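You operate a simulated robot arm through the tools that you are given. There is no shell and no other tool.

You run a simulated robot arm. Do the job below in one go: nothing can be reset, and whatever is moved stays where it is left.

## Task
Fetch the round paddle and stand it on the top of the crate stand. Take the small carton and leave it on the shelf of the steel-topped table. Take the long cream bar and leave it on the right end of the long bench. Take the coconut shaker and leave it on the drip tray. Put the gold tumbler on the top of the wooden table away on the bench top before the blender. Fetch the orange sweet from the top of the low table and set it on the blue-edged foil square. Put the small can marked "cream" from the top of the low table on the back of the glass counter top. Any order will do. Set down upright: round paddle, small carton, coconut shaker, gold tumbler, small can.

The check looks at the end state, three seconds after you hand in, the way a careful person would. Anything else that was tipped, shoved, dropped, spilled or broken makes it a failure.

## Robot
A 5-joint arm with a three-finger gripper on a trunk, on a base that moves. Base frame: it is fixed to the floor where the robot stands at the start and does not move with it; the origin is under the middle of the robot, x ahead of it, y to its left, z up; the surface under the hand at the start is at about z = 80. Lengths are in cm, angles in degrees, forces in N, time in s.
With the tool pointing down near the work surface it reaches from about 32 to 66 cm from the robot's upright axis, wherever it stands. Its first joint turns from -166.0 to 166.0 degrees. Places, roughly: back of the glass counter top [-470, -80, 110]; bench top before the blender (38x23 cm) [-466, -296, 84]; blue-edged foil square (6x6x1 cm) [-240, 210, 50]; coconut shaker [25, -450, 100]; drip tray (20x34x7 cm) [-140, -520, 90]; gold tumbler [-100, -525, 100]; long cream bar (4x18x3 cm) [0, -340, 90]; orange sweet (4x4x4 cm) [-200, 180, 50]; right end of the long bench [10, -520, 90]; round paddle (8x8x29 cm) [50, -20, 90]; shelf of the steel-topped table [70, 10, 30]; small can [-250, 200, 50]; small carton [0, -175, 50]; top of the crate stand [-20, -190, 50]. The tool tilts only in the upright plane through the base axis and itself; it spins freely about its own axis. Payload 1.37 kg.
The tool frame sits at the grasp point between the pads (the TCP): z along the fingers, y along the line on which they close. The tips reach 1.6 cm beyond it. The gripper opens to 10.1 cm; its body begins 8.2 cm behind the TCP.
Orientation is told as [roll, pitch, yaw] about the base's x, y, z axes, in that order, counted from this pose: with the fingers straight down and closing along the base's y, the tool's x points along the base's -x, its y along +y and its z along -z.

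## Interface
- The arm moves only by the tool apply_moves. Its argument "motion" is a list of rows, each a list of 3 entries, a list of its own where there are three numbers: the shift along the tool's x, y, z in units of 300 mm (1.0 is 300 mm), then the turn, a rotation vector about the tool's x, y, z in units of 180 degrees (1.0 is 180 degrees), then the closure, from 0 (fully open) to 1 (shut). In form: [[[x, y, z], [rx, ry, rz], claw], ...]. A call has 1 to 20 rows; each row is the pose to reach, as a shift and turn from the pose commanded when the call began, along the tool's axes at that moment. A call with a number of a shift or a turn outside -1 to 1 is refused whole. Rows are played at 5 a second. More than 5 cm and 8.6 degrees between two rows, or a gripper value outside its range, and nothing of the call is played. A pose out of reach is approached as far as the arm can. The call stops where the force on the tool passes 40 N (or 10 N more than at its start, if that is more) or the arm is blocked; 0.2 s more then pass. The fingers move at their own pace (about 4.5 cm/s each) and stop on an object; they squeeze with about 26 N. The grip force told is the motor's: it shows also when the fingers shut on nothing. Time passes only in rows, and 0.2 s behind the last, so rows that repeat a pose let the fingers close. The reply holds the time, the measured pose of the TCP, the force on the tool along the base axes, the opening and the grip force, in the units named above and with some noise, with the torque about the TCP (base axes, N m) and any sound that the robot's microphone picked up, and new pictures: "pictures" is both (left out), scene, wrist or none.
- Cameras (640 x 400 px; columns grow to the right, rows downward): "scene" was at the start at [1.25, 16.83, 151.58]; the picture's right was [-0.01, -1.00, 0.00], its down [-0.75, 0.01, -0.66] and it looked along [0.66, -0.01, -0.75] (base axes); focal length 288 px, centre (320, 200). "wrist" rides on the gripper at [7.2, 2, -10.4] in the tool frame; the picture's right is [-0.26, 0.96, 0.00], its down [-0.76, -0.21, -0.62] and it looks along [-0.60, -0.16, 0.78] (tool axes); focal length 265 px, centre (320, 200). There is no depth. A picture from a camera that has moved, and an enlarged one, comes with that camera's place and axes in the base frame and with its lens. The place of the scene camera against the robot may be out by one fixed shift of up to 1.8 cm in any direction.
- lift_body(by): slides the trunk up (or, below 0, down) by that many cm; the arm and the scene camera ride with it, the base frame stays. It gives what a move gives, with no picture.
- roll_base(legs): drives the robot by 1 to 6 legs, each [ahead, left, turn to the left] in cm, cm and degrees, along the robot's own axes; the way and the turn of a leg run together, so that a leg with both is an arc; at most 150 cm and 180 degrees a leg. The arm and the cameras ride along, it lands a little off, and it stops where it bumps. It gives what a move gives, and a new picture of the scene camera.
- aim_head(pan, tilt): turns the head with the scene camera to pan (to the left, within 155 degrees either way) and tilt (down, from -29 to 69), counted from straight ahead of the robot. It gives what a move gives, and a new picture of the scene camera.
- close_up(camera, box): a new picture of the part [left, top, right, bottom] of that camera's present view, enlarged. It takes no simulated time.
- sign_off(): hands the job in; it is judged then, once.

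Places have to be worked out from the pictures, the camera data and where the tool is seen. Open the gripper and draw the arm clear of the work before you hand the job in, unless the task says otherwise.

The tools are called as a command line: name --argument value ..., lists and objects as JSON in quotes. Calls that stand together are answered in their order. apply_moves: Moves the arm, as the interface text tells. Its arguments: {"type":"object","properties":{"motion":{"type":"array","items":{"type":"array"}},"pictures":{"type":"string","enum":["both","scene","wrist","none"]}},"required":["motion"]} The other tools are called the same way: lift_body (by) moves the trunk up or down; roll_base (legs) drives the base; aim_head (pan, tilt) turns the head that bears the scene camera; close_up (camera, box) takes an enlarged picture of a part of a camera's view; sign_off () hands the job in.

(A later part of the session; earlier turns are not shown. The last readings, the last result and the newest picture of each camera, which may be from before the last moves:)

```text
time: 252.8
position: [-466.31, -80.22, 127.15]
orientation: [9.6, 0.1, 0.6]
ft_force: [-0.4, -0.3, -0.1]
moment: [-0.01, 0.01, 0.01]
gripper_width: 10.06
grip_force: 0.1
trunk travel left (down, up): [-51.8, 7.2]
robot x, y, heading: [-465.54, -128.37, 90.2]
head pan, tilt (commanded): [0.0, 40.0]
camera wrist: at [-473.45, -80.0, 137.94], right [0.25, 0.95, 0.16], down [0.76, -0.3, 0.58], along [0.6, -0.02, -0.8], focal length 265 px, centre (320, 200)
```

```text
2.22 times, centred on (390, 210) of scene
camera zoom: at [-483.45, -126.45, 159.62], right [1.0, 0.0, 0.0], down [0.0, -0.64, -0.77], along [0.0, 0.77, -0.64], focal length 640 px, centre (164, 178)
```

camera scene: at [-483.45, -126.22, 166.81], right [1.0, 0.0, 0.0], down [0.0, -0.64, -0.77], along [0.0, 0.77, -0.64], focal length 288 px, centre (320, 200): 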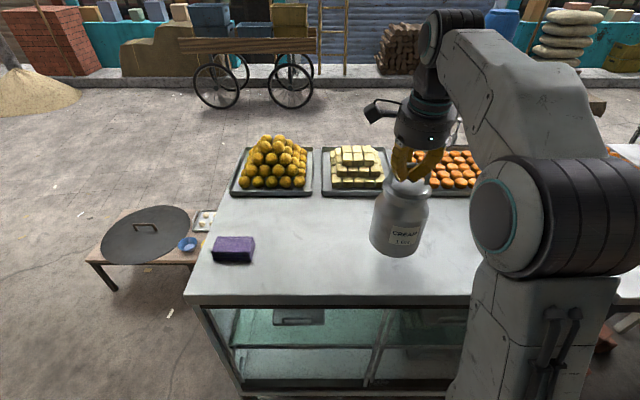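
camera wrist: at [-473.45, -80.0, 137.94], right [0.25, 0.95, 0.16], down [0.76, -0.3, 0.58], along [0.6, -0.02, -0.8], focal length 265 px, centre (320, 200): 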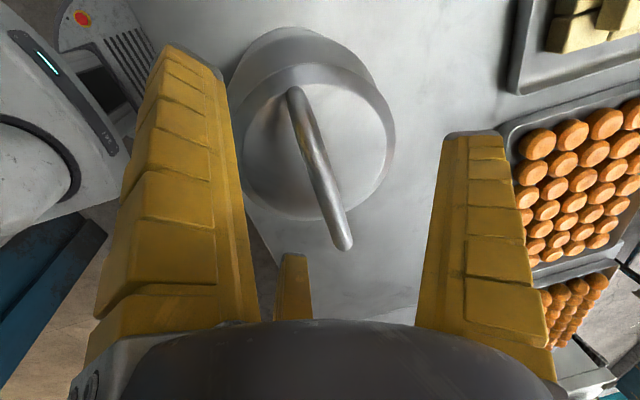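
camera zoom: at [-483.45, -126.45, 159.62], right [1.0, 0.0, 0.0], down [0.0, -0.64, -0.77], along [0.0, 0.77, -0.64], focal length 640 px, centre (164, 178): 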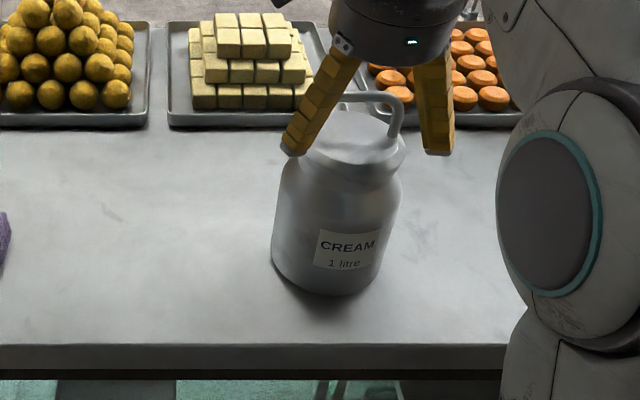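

The can stands upright on its own. I raise the trunk straight up to clear the handle, then back the base away.

lift_body --by 7.2

roll_base --legs '[[-35, 0, 0]]'

close_up --camera "scene" --box '[200, 100, 520, 300]'

aim_head --pan 150 --tilt 20

```text
time: 253.9
position: [-466.3, -80.15, 134.41]
orientation: [9.6, 0.1, 0.5]
ft_force: [-0.4, -0.9, -0.3]
moment: [-0.02, 0.0, 0.01]
gripper_width: 10.08
grip_force: 0.1
trunk travel left (down, up): [-59.0, 0.0]
robot x, y, heading: [-465.19, -128.03, 89.9]
head pan, tilt (commanded): [0.0, 40.0]
```

```text
time: 256.2
position: [-466.39, -115.74, 134.4]
orientation: [9.6, 0.1, 0.9]
ft_force: [0.5, -0.3, 0.0]
moment: [0.05, 0.02, -0.01]
gripper_width: 10.06
grip_force: 0.1
trunk travel left (down, up): [-59.0, 0.0]
robot x, y, heading: [-464.94, -163.98, 90.4]
head pan, tilt (commanded): [0.0, 40.0]
camera scene: at [-483.33, -162.06, 166.82], right [1.0, 0.01, 0.0], down [0.0, -0.64, -0.77], along [-0.01, 0.77, -0.64], focal length 288 px, centre (320, 200)
```

scene: 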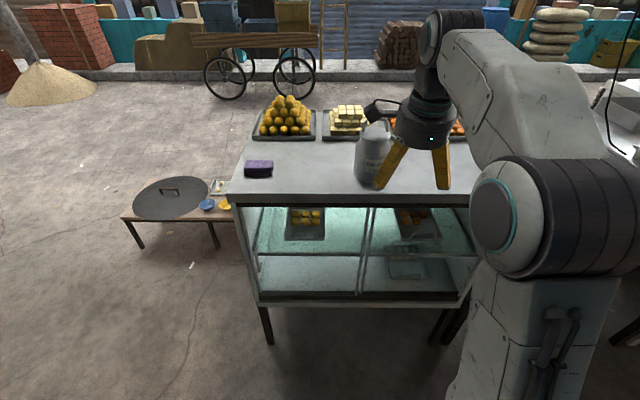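

```text
2.00 times, centred on (360, 200) of scene
camera zoom: at [-483.33, -162.06, 166.82], right [1.0, 0.01, 0.0], down [0.0, -0.64, -0.77], along [-0.01, 0.77, -0.64], focal length 576 px, centre (240, 200)
```

zoom: 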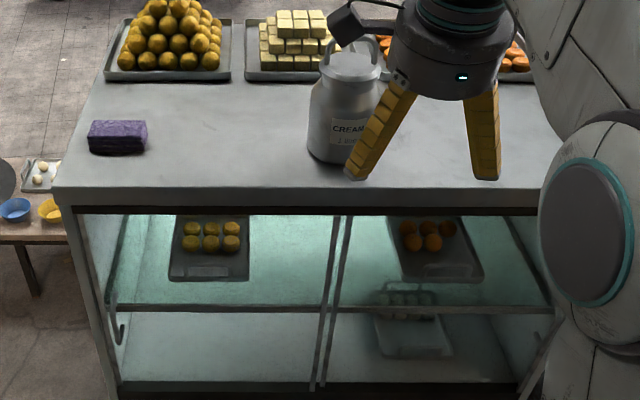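

```text
time: 258.5
position: [-466.37, -115.65, 134.36]
orientation: [9.5, 0.1, 0.9]
ft_force: [-1.0, -1.0, -0.3]
moment: [-0.01, -0.03, -0.03]
gripper_width: 10.08
grip_force: 0.0
trunk travel left (down, up): [-59.0, 0.0]
robot x, y, heading: [-465.25, -163.79, 90.4]
head pan, tilt (commanded): [150.0, 20.0]
camera scene: at [-487.88, -178.55, 169.96], right [-0.87, 0.49, 0.0], down [0.17, 0.3, -0.94], along [-0.46, -0.82, -0.34], focal length 288 px, centre (320, 200)
```

scene: 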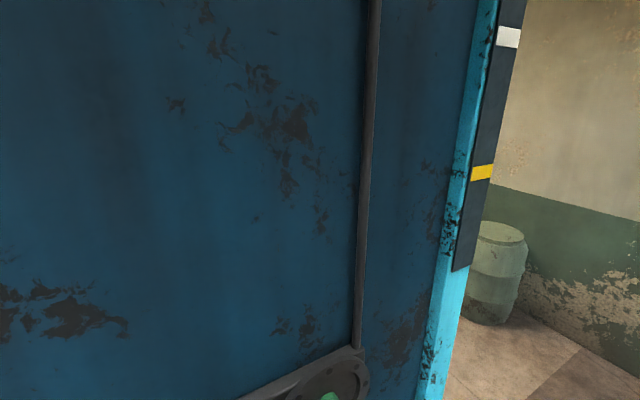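

The CREAM can stands at the back of the glass counter top. I now move east to the doorway, turn to face the inner room, and look inside.

roll_base --legs '[[0, -142, 0], [0, 0, 179]]'

aim_head --pan 0 --tilt 15

aim_head --pan 45 --tilt 15

aim_head --pan -45 --tilt 20

```text
time: 273.0
position: [-318.9, -209.33, 134.35]
orientation: [9.6, 0.1, -177.9]
ft_force: [-0.3, 0.6, -0.2]
moment: [0.03, 0.0, 0.0]
gripper_width: 10.06
grip_force: 0.1
trunk travel left (down, up): [-59.0, 0.0]
robot x, y, heading: [-321.34, -161.06, -88.4]
head pan, tilt (commanded): [150.0, 20.0]
camera scene: at [-299.9, -147.27, 169.96], right [0.88, -0.47, 0.0], down [-0.16, -0.3, -0.94], along [0.45, 0.83, -0.34], focal length 288 px, centre (320, 200)
```

scene: 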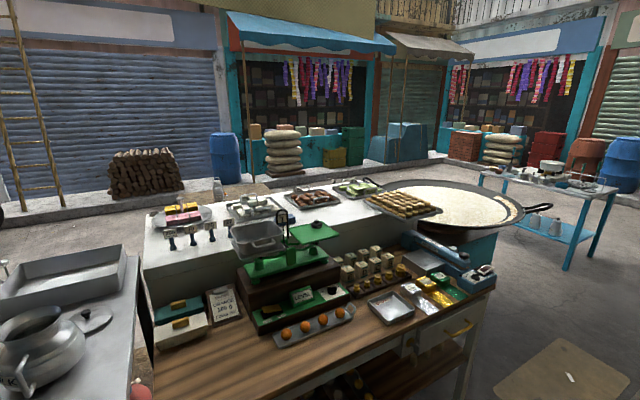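

```text
time: 275.4
position: [-318.79, -209.36, 134.47]
orientation: [9.6, 0.0, -177.8]
ft_force: [-0.4, -0.4, -0.4]
moment: [0.01, 0.01, 0.02]
gripper_width: 10.08
grip_force: 0.2
trunk travel left (down, up): [-59.0, 0.0]
robot x, y, heading: [-321.14, -160.99, -88.6]
head pan, tilt (commanded): [0.0, 15.0]
camera scene: at [-304.06, -164.8, 170.77], right [-1.0, -0.03, 0.0], down [-0.01, 0.26, -0.97], along [0.03, -0.97, -0.26], focal length 288 px, centre (320, 200)
```

scene: 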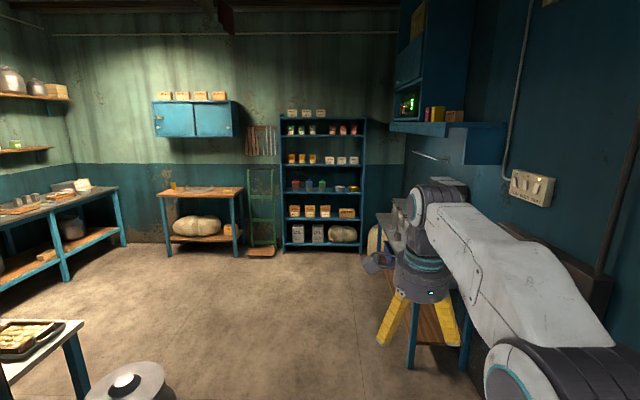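

```text
time: 276.5
position: [-318.88, -209.46, 134.39]
orientation: [9.6, 0.1, -177.8]
ft_force: [1.3, -0.2, -0.8]
moment: [0.0, 0.0, 0.03]
gripper_width: 10.05
grip_force: 0.1
trunk travel left (down, up): [-59.0, 0.0]
robot x, y, heading: [-321.29, -161.29, -88.1]
head pan, tilt (commanded): [45.0, 15.0]
camera scene: at [-297.54, -161.89, 170.77], right [-0.69, -0.73, 0.0], down [-0.19, 0.18, -0.97], along [0.7, -0.66, -0.26], focal length 288 px, centre (320, 200)
```

scene: 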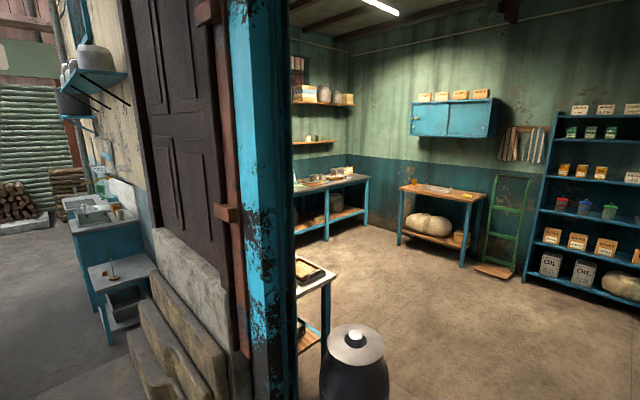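

```text
time: 278.2
position: [-318.84, -209.27, 134.35]
orientation: [9.6, 0.0, -177.8]
ft_force: [0.1, 0.9, 0.2]
moment: [0.03, 0.05, 0.02]
gripper_width: 10.07
grip_force: 0.1
trunk travel left (down, up): [-59.0, 0.0]
robot x, y, heading: [-321.02, -161.12, -88.5]
head pan, tilt (commanded): [-45.0, 20.0]
camera scene: at [-310.72, -162.24, 169.96], right [-0.73, 0.69, 0.0], down [0.23, 0.25, -0.94], along [-0.64, -0.68, -0.34], focal length 288 px, centre (320, 200)
```

scene: 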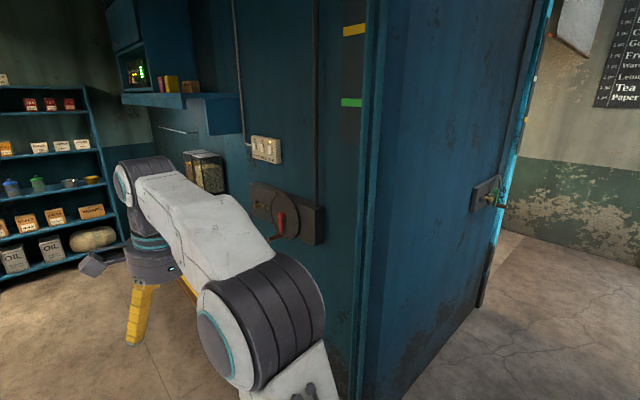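

Inside: a wooden table against the back wall near (-135, -531), the long bench along the east wall, and shelves. I drive through the doorway and survey from inside.

roll_base --legs '[[0, 12, 0], [125, 0, 0]]'

aim_head --pan -60 --tilt 25

aim_head --pan -110 --tilt 25

aim_head --pan 40 --tilt 20

aim_head --pan 90 --tilt 20

```text
time: 285.4
position: [-303.26, -335.74, 134.39]
orientation: [9.6, 0.0, -177.9]
ft_force: [0.0, -0.5, 0.1]
moment: [0.0, 0.02, 0.03]
gripper_width: 10.07
grip_force: 0.1
trunk travel left (down, up): [-59.0, 0.0]
robot x, y, heading: [-305.5, -287.62, -88.5]
head pan, tilt (commanded): [-45.0, 20.0]
camera scene: at [-295.07, -288.58, 169.96], right [-0.73, 0.69, 0.0], down [0.24, 0.25, -0.94], along [-0.65, -0.68, -0.34], focal length 288 px, centre (320, 200)
```

scene: 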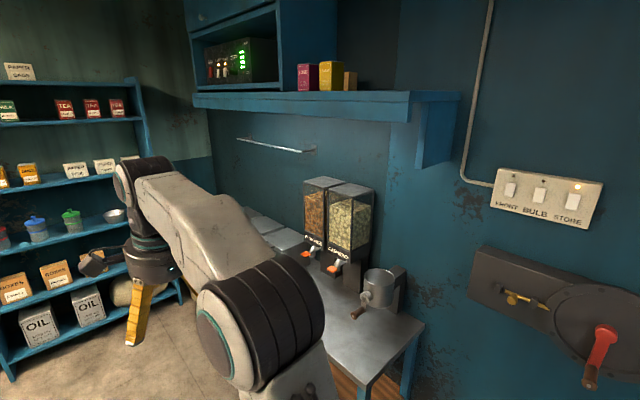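

```text
time: 286.1
position: [-303.4, -335.7, 134.41]
orientation: [9.5, 0.1, -177.9]
ft_force: [-0.6, 0.5, -0.6]
moment: [-0.02, -0.02, 0.0]
gripper_width: 10.05
grip_force: 0.1
trunk travel left (down, up): [-59.0, 0.0]
robot x, y, heading: [-305.43, -287.75, -88.3]
head pan, tilt (commanded): [-60.0, 25.0]
camera scene: at [-296.51, -286.61, 169.15], right [-0.52, 0.85, 0.0], down [0.36, 0.22, -0.91], along [-0.77, -0.47, -0.42], focal length 288 px, centre (320, 200)
```

scene: 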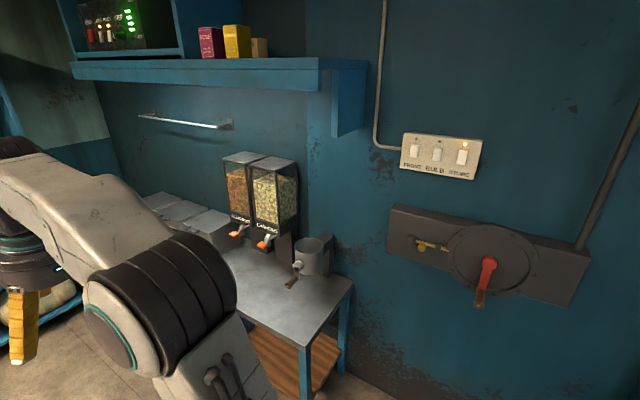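

```text
time: 287.3
position: [-303.28, -335.66, 134.43]
orientation: [9.5, 0.1, -177.9]
ft_force: [0.0, -0.3, 0.3]
moment: [0.01, 0.02, 0.0]
gripper_width: 10.07
grip_force: 0.0
trunk travel left (down, up): [-59.0, 0.0]
robot x, y, heading: [-305.47, -287.78, -88.6]
head pan, tilt (commanded): [-110.0, 25.0]
camera scene: at [-297.4, -278.87, 169.15], right [0.32, 0.95, 0.0], down [0.4, -0.13, -0.91], along [-0.86, 0.29, -0.42], focal length 288 px, centre (320, 200)
```

scene: 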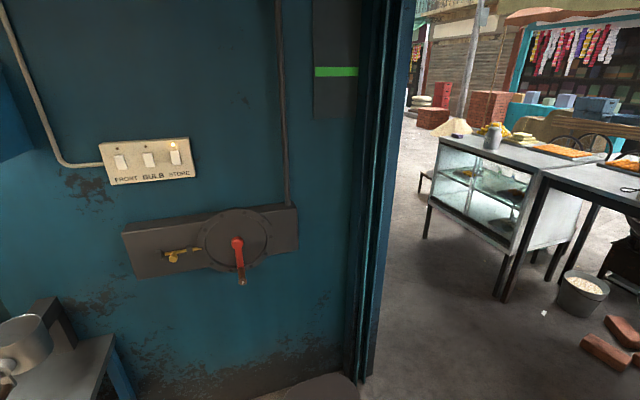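

```text
time: 289.7
position: [-303.4, -335.67, 134.37]
orientation: [9.5, 0.1, -177.9]
ft_force: [-0.3, 0.2, 1.0]
moment: [0.0, 0.01, 0.0]
gripper_width: 10.06
grip_force: 0.1
trunk travel left (down, up): [-59.0, 0.0]
robot x, y, heading: [-305.29, -288.14, -88.5]
head pan, tilt (commanded): [40.0, 20.0]
camera scene: at [-282.49, -288.76, 169.96], right [-0.75, -0.66, 0.0], down [-0.23, 0.26, -0.94], along [0.62, -0.7, -0.34], focal length 288 px, centre (320, 200)
```

scene: 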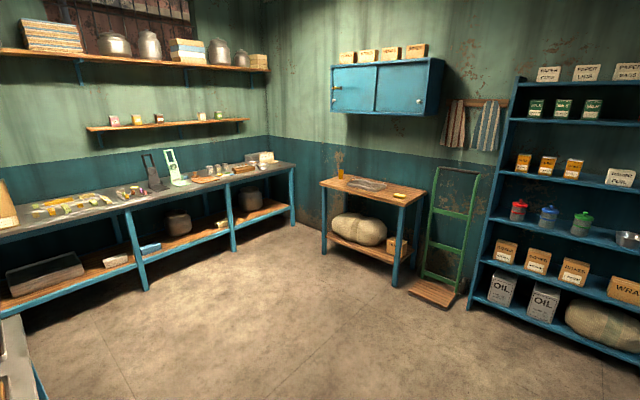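

```text
time: 290.9
position: [-303.39, -335.62, 134.4]
orientation: [9.6, 0.1, -177.9]
ft_force: [-0.2, 0.0, -0.9]
moment: [-0.02, -0.01, 0.0]
gripper_width: 10.06
grip_force: 0.0
trunk travel left (down, up): [-59.0, 0.0]
robot x, y, heading: [-305.41, -287.77, -88.5]
head pan, tilt (commanded): [90.0, 20.0]
camera scene: at [-279.35, -281.55, 169.96], right [0.03, -1.0, 0.0], down [-0.34, -0.01, -0.94], along [0.94, 0.02, -0.34], focal length 288 px, centre (320, 200)
```

scene: 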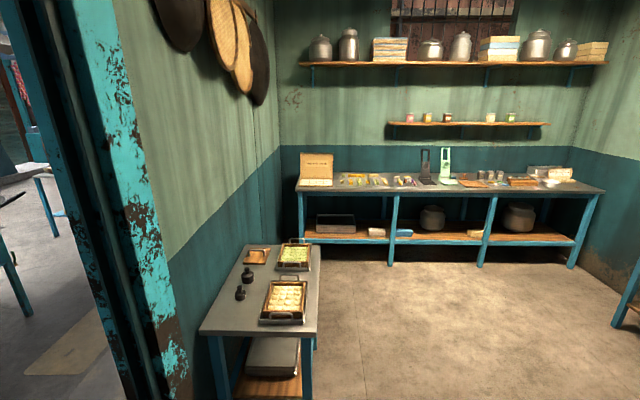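

The room is surveyed: long bench on the east wall, wooden table at the back, a bench with dispensers on the west wall. I enlarge the long bench first (current view), then re-aim at the others.

close_up --camera "scene" --box '[280, 130, 460, 210]'

close_up --camera "scene" --box '[430, 130, 610, 210]'

aim_head --pan 40 --tilt 20

close_up --camera "scene" --box '[310, 140, 440, 220]'

aim_head --pan -60 --tilt 25

close_up --camera "scene" --box '[120, 100, 380, 360]'

```text
3.56 times, centred on (370, 170) of scene
camera zoom: at [-279.35, -281.55, 169.96], right [0.03, -1.0, 0.0], down [-0.34, -0.01, -0.94], along [0.94, 0.02, -0.34], focal length 1025 px, centre (142, 307)
```

zoom: 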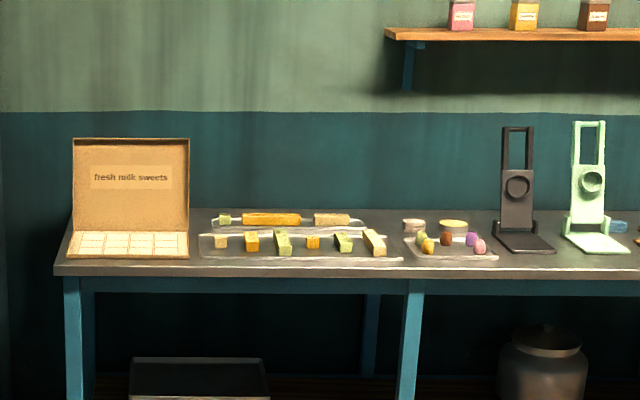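

```text
3.56 times, centred on (520, 170) of scene
camera zoom: at [-279.35, -281.55, 169.96], right [0.03, -1.0, 0.0], down [-0.34, -0.01, -0.94], along [0.94, 0.02, -0.34], focal length 1025 px, centre (-391, 307)
```

zoom: 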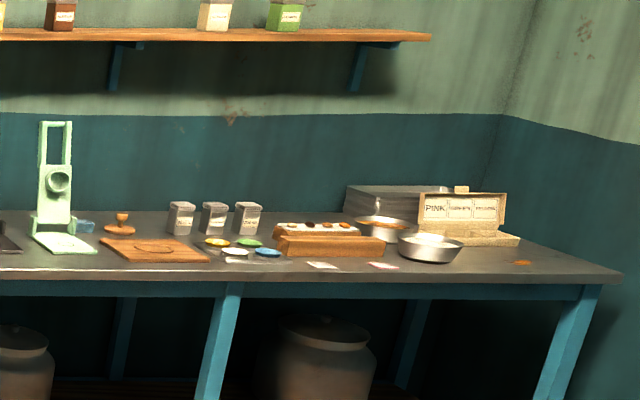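

```text
time: 292.0
position: [-303.35, -335.63, 134.37]
orientation: [9.6, 0.1, -177.9]
ft_force: [-0.2, -0.8, 0.0]
moment: [0.0, 0.03, -0.04]
gripper_width: 10.08
grip_force: 0.1
trunk travel left (down, up): [-59.0, 0.0]
robot x, y, heading: [-305.18, -287.66, -88.5]
head pan, tilt (commanded): [40.0, 20.0]
camera scene: at [-282.48, -288.75, 169.96], right [-0.75, -0.66, 0.0], down [-0.23, 0.26, -0.94], along [0.62, -0.7, -0.34], focal length 288 px, centre (320, 200)
```

scene: 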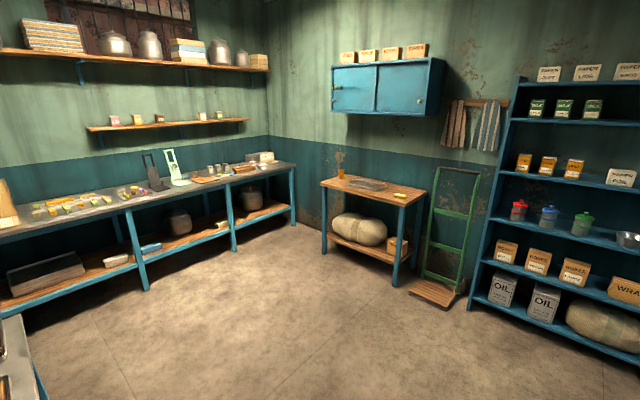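

```text
4.92 times, centred on (375, 180) of scene
camera zoom: at [-282.48, -288.75, 169.96], right [-0.75, -0.66, 0.0], down [-0.23, 0.26, -0.94], along [0.62, -0.7, -0.34], focal length 1419 px, centre (49, 298)
```

zoom: 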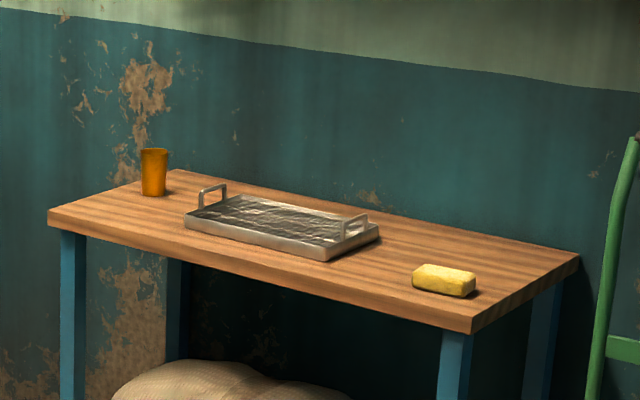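

```text
time: 293.8
position: [-303.41, -335.67, 134.2]
orientation: [9.5, 0.1, -178.0]
ft_force: [1.0, 0.4, -0.1]
moment: [0.01, 0.02, -0.03]
gripper_width: 10.08
grip_force: 0.0
trunk travel left (down, up): [-59.0, 0.0]
robot x, y, heading: [-305.49, -287.63, -88.3]
head pan, tilt (commanded): [-60.0, 25.0]
camera scene: at [-296.51, -286.61, 169.15], right [-0.52, 0.85, 0.0], down [0.36, 0.22, -0.91], along [-0.77, -0.47, -0.42], focal length 288 px, centre (320, 200)
```

scene: 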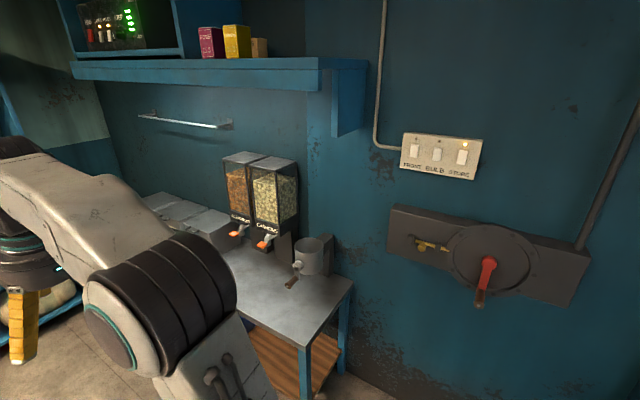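

```text
1.54 times, centred on (250, 230) of scene
camera zoom: at [-296.51, -286.61, 169.15], right [-0.52, 0.85, 0.0], down [0.36, 0.22, -0.91], along [-0.77, -0.47, -0.42], focal length 443 px, centre (428, 154)
```

zoom: 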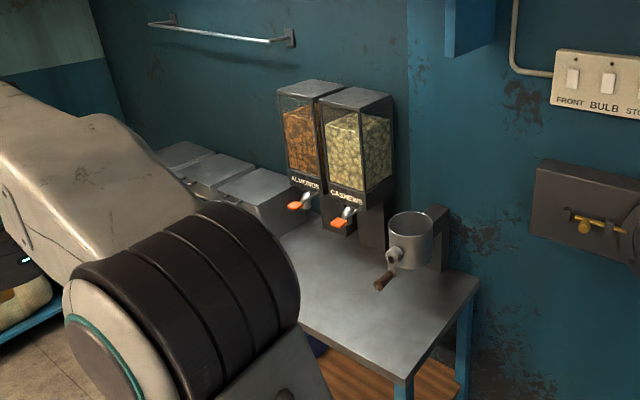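

The gold tumbler and the drip tray stand on the wooden table; three small shakers and trays of bars are on the long bench. I turn east and drive toward the long bench's left part where the cream bar lies.

roll_base --legs '[[0, 0, 88.5], [0, -50, 0], [120, 0, 0], [95, 0, 0]]'

aim_head --pan 0 --tilt 35

```text
time: 310.7
position: [-43.65, -332.68, 134.4]
orientation: [9.5, 0.1, -87.6]
ft_force: [0.2, 0.1, -0.3]
moment: [-0.04, 0.02, -0.01]
gripper_width: 10.09
grip_force: 0.1
trunk travel left (down, up): [-59.0, 0.0]
robot x, y, heading: [-91.87, -334.63, 1.8]
head pan, tilt (commanded): [-60.0, 25.0]
camera scene: at [-94.01, -326.16, 169.15], right [-0.85, -0.53, 0.0], down [-0.22, 0.36, -0.91], along [0.48, -0.77, -0.42], focal length 288 px, centre (320, 200)
```

scene: 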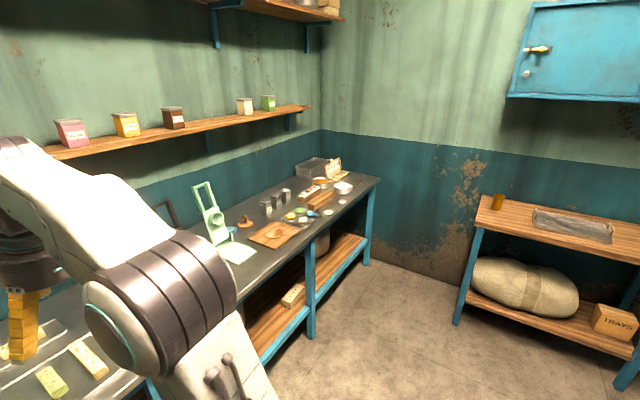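

```text
time: 312.0
position: [-43.79, -332.74, 134.37]
orientation: [9.6, 0.1, -87.7]
ft_force: [-0.3, 0.0, -0.9]
moment: [0.0, -0.01, -0.02]
gripper_width: 10.05
grip_force: 0.1
trunk travel left (down, up): [-59.0, 0.0]
robot x, y, heading: [-91.58, -335.04, 1.6]
head pan, tilt (commanded): [0.0, 35.0]
camera scene: at [-90.1, -318.07, 167.57], right [0.03, -1.0, 0.0], down [-0.57, -0.02, -0.82], along [0.82, 0.02, -0.57], focal length 288 px, centre (320, 200)
```

scene: 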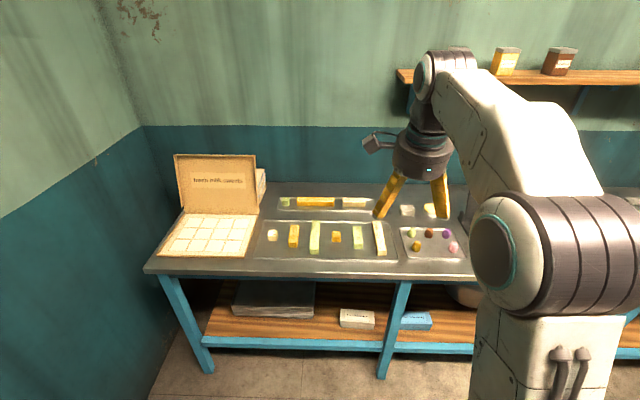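

close_up --camera "scene" --box '[250, 180, 470, 280]'

```text
2.91 times, centred on (360, 230) of scene
camera zoom: at [-90.1, -318.07, 167.57], right [0.03, -1.0, 0.0], down [-0.57, -0.02, -0.82], along [0.82, 0.02, -0.57], focal length 838 px, centre (204, 113)
```

zoom: 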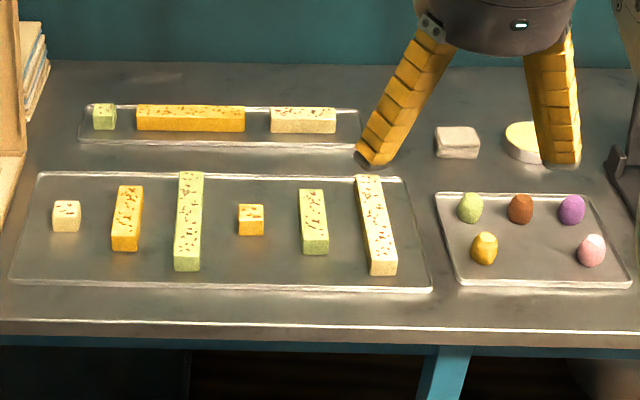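

The long cream bar is the right-most piece on the front tray, about x -12.5…3.8 at y ≈ -339.3. I roll 30 cm closer and turn the hand upright over it to look with the wrist camera.

roll_base --legs '[[30, 0, -1.7]]'

apply_moves --motion '[[[0, -0.02, 0.05], [0.0133, 0, 0], 0], [[0, -0.05, 0.12], [0.0267, 0, 0], 0], [[0, -0.08, 0.2], [0.04, 0, 0], 0], [[0, -0.1, 0.3], [0.0533, 0, 0], 0], [[0, -0.1, 0.4], [0.0533, 0, 0], 0], [[0, -0.1, 0.5], [0.0533, 0, 0], 0], [[0, -0.1, 0.6], [0.0533, 0, 0], 0], [[0, -0.1, 0.6], [0.0533, 0, 0], 0]]' --pictures "both"

```text
time: 314.1
position: [-13.9, -333.82, 134.32]
orientation: [9.6, 0.1, -89.5]
ft_force: [0.1, -0.1, -0.4]
moment: [-0.01, 0.02, 0.05]
gripper_width: 10.07
grip_force: 0.0
trunk travel left (down, up): [-59.0, 0.0]
robot x, y, heading: [-61.88, -334.84, 0.1]
head pan, tilt (commanded): [0.0, 35.0]
camera scene: at [-59.74, -317.71, 167.57], right [0.0, -1.0, 0.0], down [-0.57, 0.0, -0.82], along [0.82, 0.0, -0.57], focal length 288 px, centre (320, 200)
```

scene: 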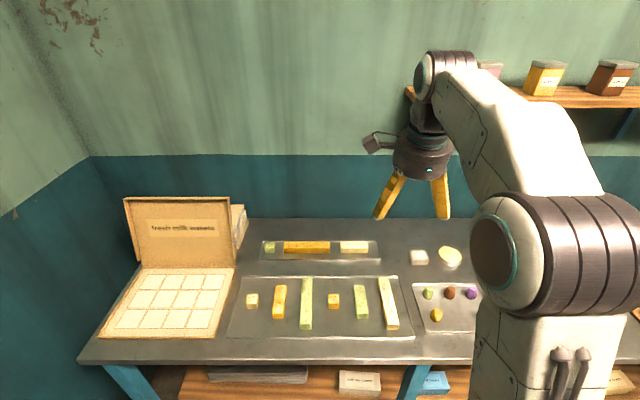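

```text
time: 315.9
position: [-14.05, -333.75, 116.34]
orientation: [0.0, 0.0, -89.5]
ft_force: [0.8, 0.6, 0.0]
moment: [0.0, -0.01, -0.01]
gripper_width: 10.06
grip_force: 0.1
trunk travel left (down, up): [-59.0, 0.0]
robot x, y, heading: [-62.24, -334.57, -0.3]
head pan, tilt (commanded): [0.0, 35.0]
camera scene: at [-59.89, -317.71, 167.57], right [0.0, -1.0, 0.0], down [-0.57, 0.0, -0.82], along [0.82, 0.0, -0.57], focal length 288 px, centre (320, 200)
camera wrist: at [-12.07, -326.45, 126.85], right [0.97, -0.26, 0.0], down [-0.2, -0.76, 0.62], along [-0.16, -0.6, -0.78], focal length 265 px, centre (320, 200)
```

scene: 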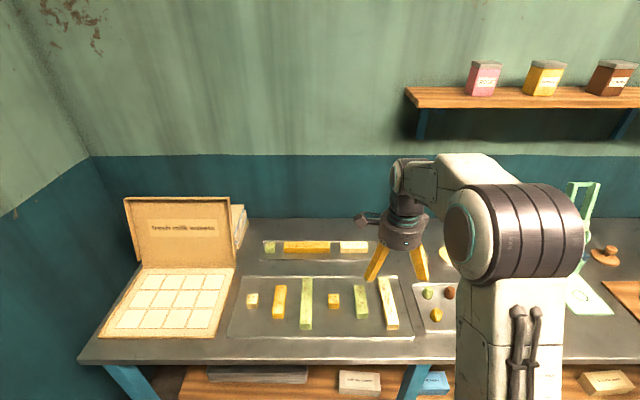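
wrist: 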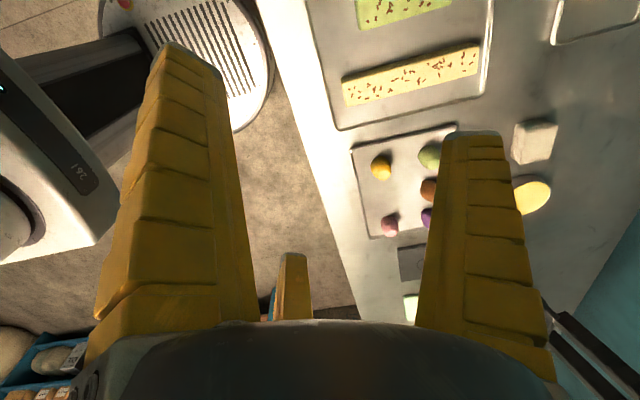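

Bar top is at z ≈ 89, spanning x -11.9…5.9 at y ≈ -338.2. I spin the hand so the single finger goes on the far (right) side, and hover above the bar.

apply_moves --motion '[[[-0.009, 0.031, 0.04], [0, 0, 0.0419], 0], [[-0.019, 0.061, 0.08], [0, 0, 0.0838], 0], [[-0.028, 0.092, 0.12], [0, 0, 0.1257], 0], [[-0.037, 0.122, 0.16], [0, 0, 0.1676], 0], [[-0.047, 0.153, 0.2], [0, 0, 0.2095], 0], [[-0.056, 0.184, 0.24], [0, 0, 0.2514], 0], [[-0.065, 0.214, 0.28], [0, 0, 0.2933], 0], [[-0.075, 0.245, 0.32], [0, 0, 0.3352], 0], [[-0.084, 0.275, 0.36], [0, 0, 0.3771], 0], [[-0.093, 0.306, 0.4], [0, 0, 0.419], 0], [[-0.103, 0.336, 0.44], [0, 0, 0.4609], 0], [[-0.112, 0.367, 0.48], [0, 0, 0.5028], 0], [[-0.112, 0.367, 0.48], [0, 0, 0.5028], 0]]' --pictures "wrist"

close_up --camera "wrist" --box '[200, 0, 480, 220]'

```text
time: 318.7
position: [-3.28, -340.34, 101.7]
orientation: [0.0, 0.0, -178.9]
ft_force: [0.5, 0.5, -0.5]
moment: [-0.04, -0.03, -0.02]
gripper_width: 10.05
grip_force: 0.1
out of reach, approached as far as the arm can: row 12, 13
trunk travel left (down, up): [-59.0, 0.0]
robot x, y, heading: [-62.04, -334.81, 0.1]
head pan, tilt (commanded): [0.0, 35.0]
camera wrist: at [3.97, -342.12, 112.35], right [-0.24, -0.97, 0.0], down [-0.76, 0.19, 0.62], along [-0.6, 0.15, -0.78], focal length 265 px, centre (320, 200)
```

wrist: 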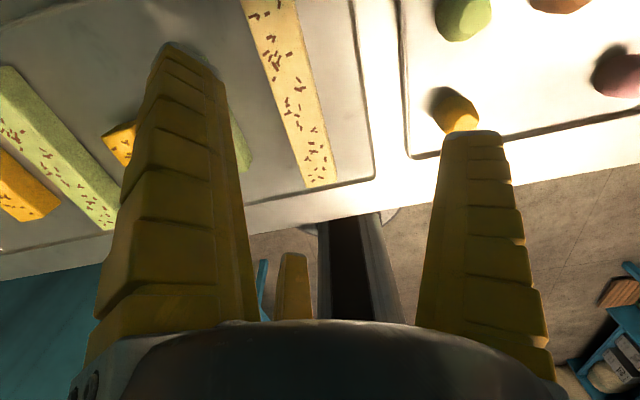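

```text
1.82 times, centred on (340, 110) of wrist
camera zoom: at [3.97, -342.12, 112.35], right [-0.24, -0.97, 0.0], down [-0.76, 0.19, 0.62], along [-0.6, 0.15, -0.78], focal length 483 px, centre (284, 364)
```

zoom: 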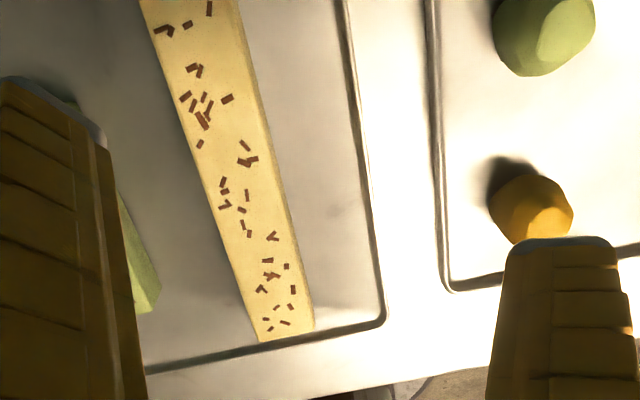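

The spin hits its limit near 180°, so I turn the hand the other way round (single finger on the left side) with slightly pre-closed fingers, which fits the 4.7 cm gap to the neighbouring bar.

apply_moves --motion '[[[0, 0, -0.02], [0, 0, -0.042], 0.17], [[0, 0, -0.04], [0, 0, -0.084], 0.17], [[0, 0, -0.06], [0, 0, -0.126], 0.17], [[0, 0, -0.067], [0, 0, -0.168], 0.17], [[0, 0, -0.067], [0, 0, -0.21], 0.17], [[0, 0, -0.067], [0, 0, -0.252], 0.17], [[0, 0, -0.067], [0, 0, -0.294], 0.17], [[0, 0, -0.067], [0, 0, -0.336], 0.17], [[0, 0, -0.067], [0, 0, -0.378], 0.17], [[0, 0, -0.067], [0, 0, -0.42], 0.17], [[0, 0, -0.067], [0, 0, -0.462], 0.17], [[0, 0, -0.067], [0, 0, -0.5], 0.17]]' --pictures "none"

apply_moves --motion '[[[0, 0, 0], [0, 0, -0.042], 0.17], [[0, 0, 0], [0, 0, -0.084], 0.17], [[0, 0, 0], [0, 0, -0.126], 0.17], [[0, 0, 0], [0, 0, -0.168], 0.17], [[0, 0, 0], [0, 0, -0.21], 0.17], [[0, 0, 0], [0, 0, -0.252], 0.17], [[0, 0, 0], [0, 0, -0.294], 0.17], [[0, 0, 0], [0, 0, -0.336], 0.17], [[0, 0, 0], [0, 0, -0.378], 0.17], [[0, 0, 0], [0, 0, -0.42], 0.17], [[0, 0, 0], [0, 0, -0.462], 0.17], [[0, 0, 0], [0, 0, -0.494], 0.17], [[0, 0, 0], [0, 0, -0.494], 0.17]]' --pictures "wrist"

close_up --camera "wrist" --box '[200, 0, 480, 240]'

```text
time: 321.3
position: [-3.26, -340.47, 103.63]
orientation: [0.0, 0.0, -90.0]
ft_force: [0.6, 0.4, 0.2]
moment: [-0.02, -0.01, 0.01]
gripper_width: 8.58
grip_force: 1.2
trunk travel left (down, up): [-59.0, 0.0]
robot x, y, heading: [-62.07, -334.54, -0.1]
head pan, tilt (commanded): [0.0, 35.0]
```

```text
time: 324.1
position: [-3.29, -340.56, 103.73]
orientation: [0.0, -0.1, -1.0]
ft_force: [0.6, 0.3, -0.2]
moment: [-0.01, 0.0, -0.02]
gripper_width: 8.54
grip_force: 1.5
trunk travel left (down, up): [-59.0, 0.0]
robot x, y, heading: [-62.16, -334.65, -0.2]
head pan, tilt (commanded): [0.0, 35.0]
camera wrist: at [-10.44, -338.38, 114.29], right [0.28, 0.96, 0.0], down [0.75, -0.22, 0.62], along [0.6, -0.17, -0.78], focal length 265 px, centre (320, 200)
```

wrist: 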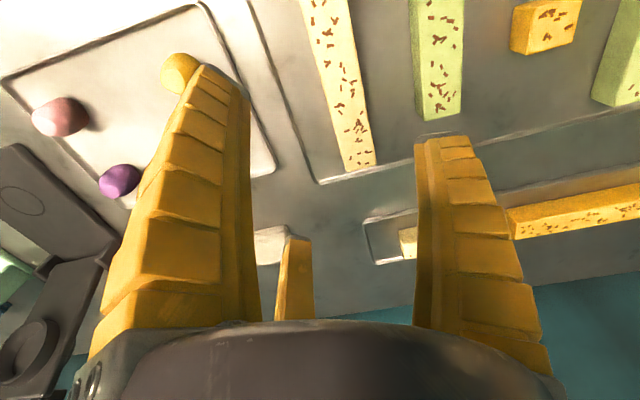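

```text
1.67 times, centred on (340, 120) of wrist
camera zoom: at [-10.44, -338.38, 114.29], right [0.28, 0.96, 0.0], down [0.75, -0.22, 0.62], along [0.6, -0.17, -0.78], focal length 442 px, centre (287, 333)
```

zoom: 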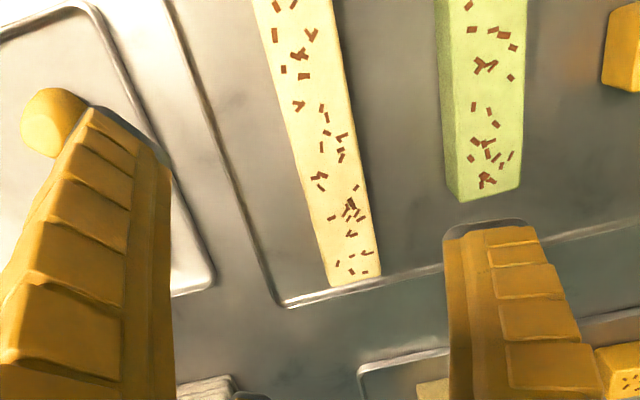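

Bar: y -339.95…-336.7, top z ≈ 88.5, axis along x. I centre so that all three fingers have about 1.2 cm clearance and descend in two stages.

apply_moves --motion '[[[-0.0096, 0.0255, 0.1], [0, 0, 0], 0.17], [[-0.0096, 0.0255, 0.22], [0, 0, 0], 0.17], [[-0.0096, 0.0255, 0.36], [0, 0, 0], 0.17], [[-0.0096, 0.0255, 0.36], [0, 0, 0], 0.17]]' --pictures "wrist"

close_up --camera "scene" --box '[320, 150, 480, 350]'

```text
time: 325.1
position: [-3.01, -339.72, 92.66]
orientation: [0.0, 0.0, -1.1]
ft_force: [0.3, 0.8, 0.6]
moment: [0.04, 0.01, -0.01]
gripper_width: 8.55
grip_force: 1.5
trunk travel left (down, up): [-59.0, 0.0]
robot x, y, heading: [-61.98, -334.38, -0.1]
head pan, tilt (commanded): [0.0, 35.0]
camera wrist: at [-10.18, -337.52, 103.35], right [0.28, 0.96, 0.0], down [0.75, -0.22, 0.62], along [0.6, -0.18, -0.78], focal length 265 px, centre (320, 200)
```

wrist: 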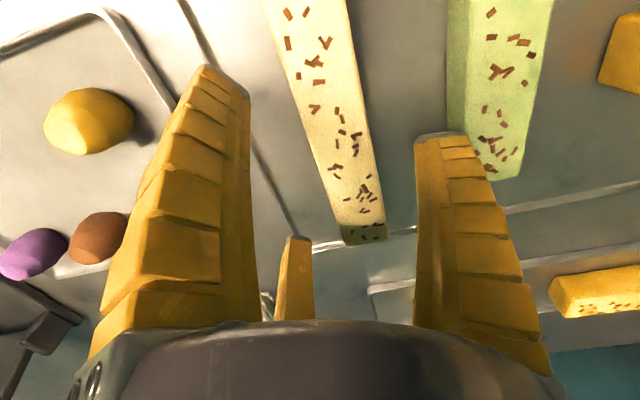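

```text
2.00 times, centred on (400, 250) of scene
camera zoom: at [-59.88, -317.71, 167.57], right [0.0, -1.0, 0.0], down [-0.57, 0.0, -0.82], along [0.82, 0.0, -0.57], focal length 576 px, centre (160, 100)
```

zoom: 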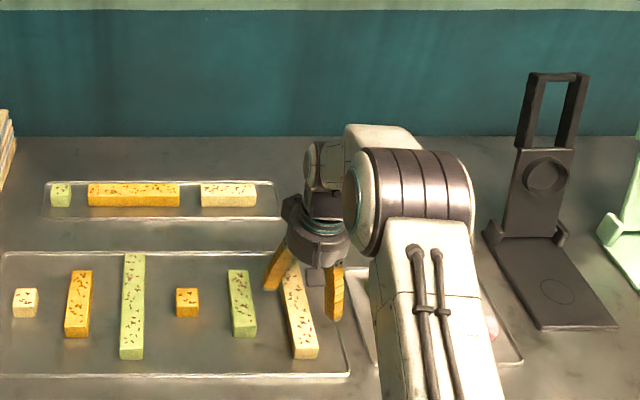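

Clearances look right (neighbour bar edge about 1.8 cm beyond the finger). I descend the last 4.3 cm and close on the bar.

apply_moves --motion '[[[0, 0, 0.06], [0, 0, 0], 0.17], [[0, 0, 0.11], [0, 0, 0], 0.17], [[0, 0, 0.142], [0, 0, 0], 0.17], [[0, 0, 0.142], [0, 0, 0], 0.17], [[0, 0, 0.142], [0, 0, 0], 0.5], [[0, 0, 0.142], [0, 0, 0], 0.8], [[0, 0, 0.142], [0, 0, 0], 1], [[0, 0, 0.142], [0, 0, 0], 1], [[0, 0, 0.142], [0, 0, 0], 1], [[0, 0, 0.142], [0, 0, 0], 1]]' --pictures "wrist"

close_up --camera "scene" --box '[320, 200, 480, 350]'

```text
time: 327.3
position: [-2.93, -339.72, 88.46]
orientation: [0.0, -0.1, -1.2]
ft_force: [-0.2, 0.4, 2.5]
moment: [0.03, 0.12, 0.02]
gripper_width: 4.74
grip_force: 25.9
trunk travel left (down, up): [-59.0, 0.0]
robot x, y, heading: [-61.78, -334.5, -0.4]
head pan, tilt (commanded): [0.0, 35.0]
camera wrist: at [-10.17, -337.48, 99.12], right [0.28, 0.96, 0.0], down [0.75, -0.22, 0.62], along [0.6, -0.18, -0.78], focal length 265 px, centre (320, 200)
```

wrist: 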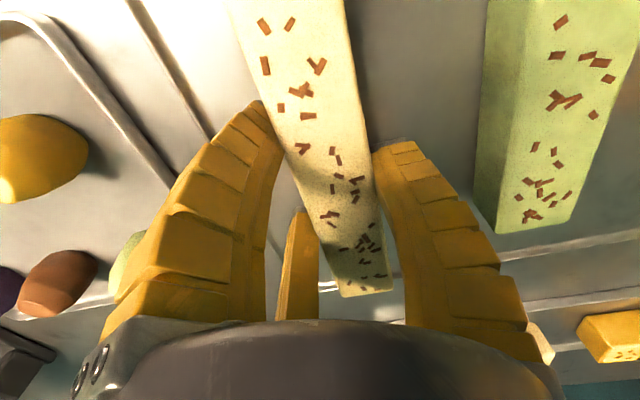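

```text
2.67 times, centred on (400, 275) of scene
camera zoom: at [-59.89, -317.69, 167.57], right [0.0, -1.0, 0.0], down [-0.57, 0.0, -0.82], along [0.82, 0.0, -0.57], focal length 768 px, centre (107, 0)
```

zoom: 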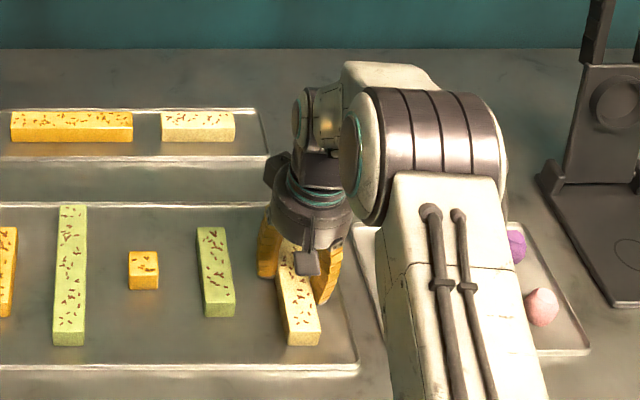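

The bar is gripped (width 4.7, 26 N). I lift slowly and check that it comes along level.

apply_moves --motion '[[[0, 0, -0.02], [0, 0, 0], 1], [[0, 0, -0.05], [0, 0, 0], 1], [[0, 0, -0.1], [0, 0, 0], 1], [[0, 0, -0.18], [0, 0, 0], 1], [[0, 0, -0.28], [0, 0, 0], 1], [[0, 0, -0.28], [0, 0, 0], 1]]' --pictures "both"

```text
time: 328.7
position: [-2.97, -339.78, 97.13]
orientation: [-0.1, -0.1, -1.1]
ft_force: [-0.5, -0.5, -2.1]
moment: [0.01, -0.01, 0.01]
gripper_width: 4.76
grip_force: 25.8
trunk travel left (down, up): [-59.0, 0.0]
robot x, y, heading: [-62.17, -334.7, -0.1]
head pan, tilt (commanded): [0.0, 35.0]
camera scene: at [-59.8, -317.71, 167.57], right [0.0, -1.0, 0.0], down [-0.57, 0.0, -0.82], along [0.82, 0.0, -0.57], focal length 288 px, centre (320, 200)
camera wrist: at [-10.19, -337.55, 107.65], right [0.28, 0.96, 0.0], down [0.75, -0.22, 0.62], along [0.59, -0.18, -0.78], focal length 265 px, centre (320, 200)
```

scene: 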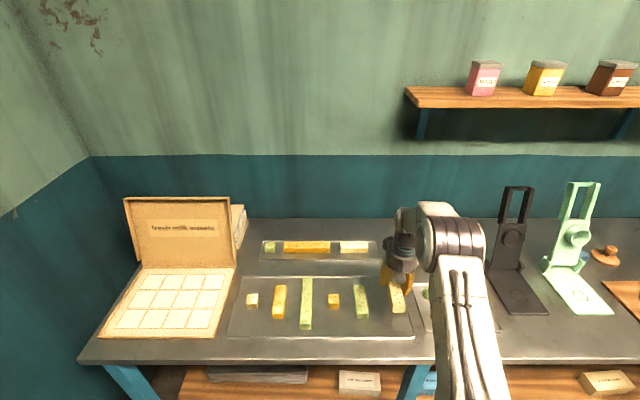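
wrist: 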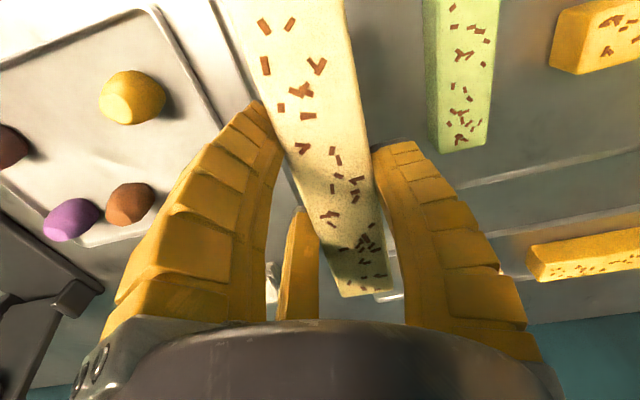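

The bar is held level. I raise it, draw it back in front of the bench and strafe right toward the bench's right end.

apply_moves --motion '[[[0, 0, -0.15], [0, 0, 0], 1], [[0, 0, -0.3], [0, 0, 0], 1], [[0, 0, -0.45], [0, 0, 0], 1], [[0.12, 0.025, -0.5], [0, 0, 0], 1], [[0.26, 0.055, -0.5], [0, 0, 0], 1], [[0.4, 0.085, -0.5], [0, 0, 0], 1], [[0.55, 0.115, -0.5], [0, 0, 0], 1], [[0.7, 0.147, -0.5], [0, 0, 0], 1], [[0.7, 0.147, -0.5], [0, 0, 0], 1]]' --pictures "none"

roll_base --legs '[[0, -125, 0]]'

aim_head --pan -30 --tilt 40

```text
time: 330.7
position: [-23.85, -335.13, 111.8]
orientation: [0.0, 0.0, -1.1]
ft_force: [0.0, -0.2, -2.2]
moment: [-0.03, -0.01, -0.01]
gripper_width: 4.75
grip_force: 25.9
trunk travel left (down, up): [-59.0, 0.0]
robot x, y, heading: [-62.11, -334.94, -0.1]
head pan, tilt (commanded): [0.0, 35.0]
```

```text
time: 337.0
position: [-24.1, -461.51, 111.76]
orientation: [0.0, 0.0, -1.2]
ft_force: [0.0, -0.1, -2.8]
moment: [0.01, 0.01, 0.0]
gripper_width: 4.71
grip_force: 26.0
trunk travel left (down, up): [-59.0, 0.0]
robot x, y, heading: [-62.64, -460.98, -0.1]
head pan, tilt (commanded): [0.0, 35.0]
camera scene: at [-60.09, -444.06, 167.57], right [0.0, -1.0, 0.0], down [-0.57, 0.0, -0.82], along [0.82, 0.0, -0.57], focal length 288 px, centre (320, 200)
```

scene: 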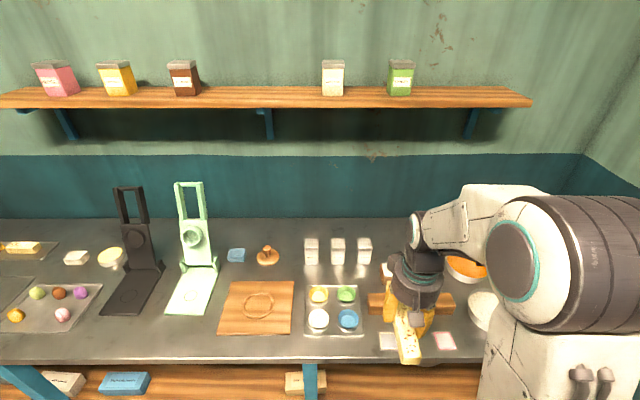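

```text
time: 338.0
position: [-24.18, -461.51, 111.77]
orientation: [0.0, 0.0, -1.2]
ft_force: [0.3, -0.6, -1.7]
moment: [-0.01, 0.0, -0.03]
gripper_width: 4.69
grip_force: 25.5
trunk travel left (down, up): [-59.0, 0.0]
robot x, y, heading: [-62.43, -461.09, -0.1]
head pan, tilt (commanded): [-30.0, 40.0]
camera scene: at [-61.54, -448.27, 166.82], right [-0.5, -0.86, 0.0], down [-0.56, 0.32, -0.77], along [0.66, -0.39, -0.64], focal length 288 px, centre (320, 200)
```

scene: 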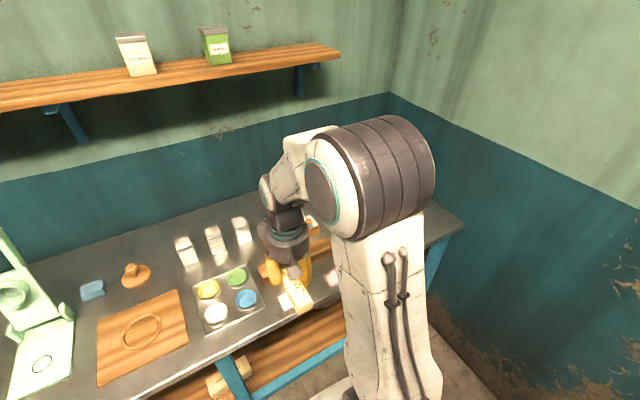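

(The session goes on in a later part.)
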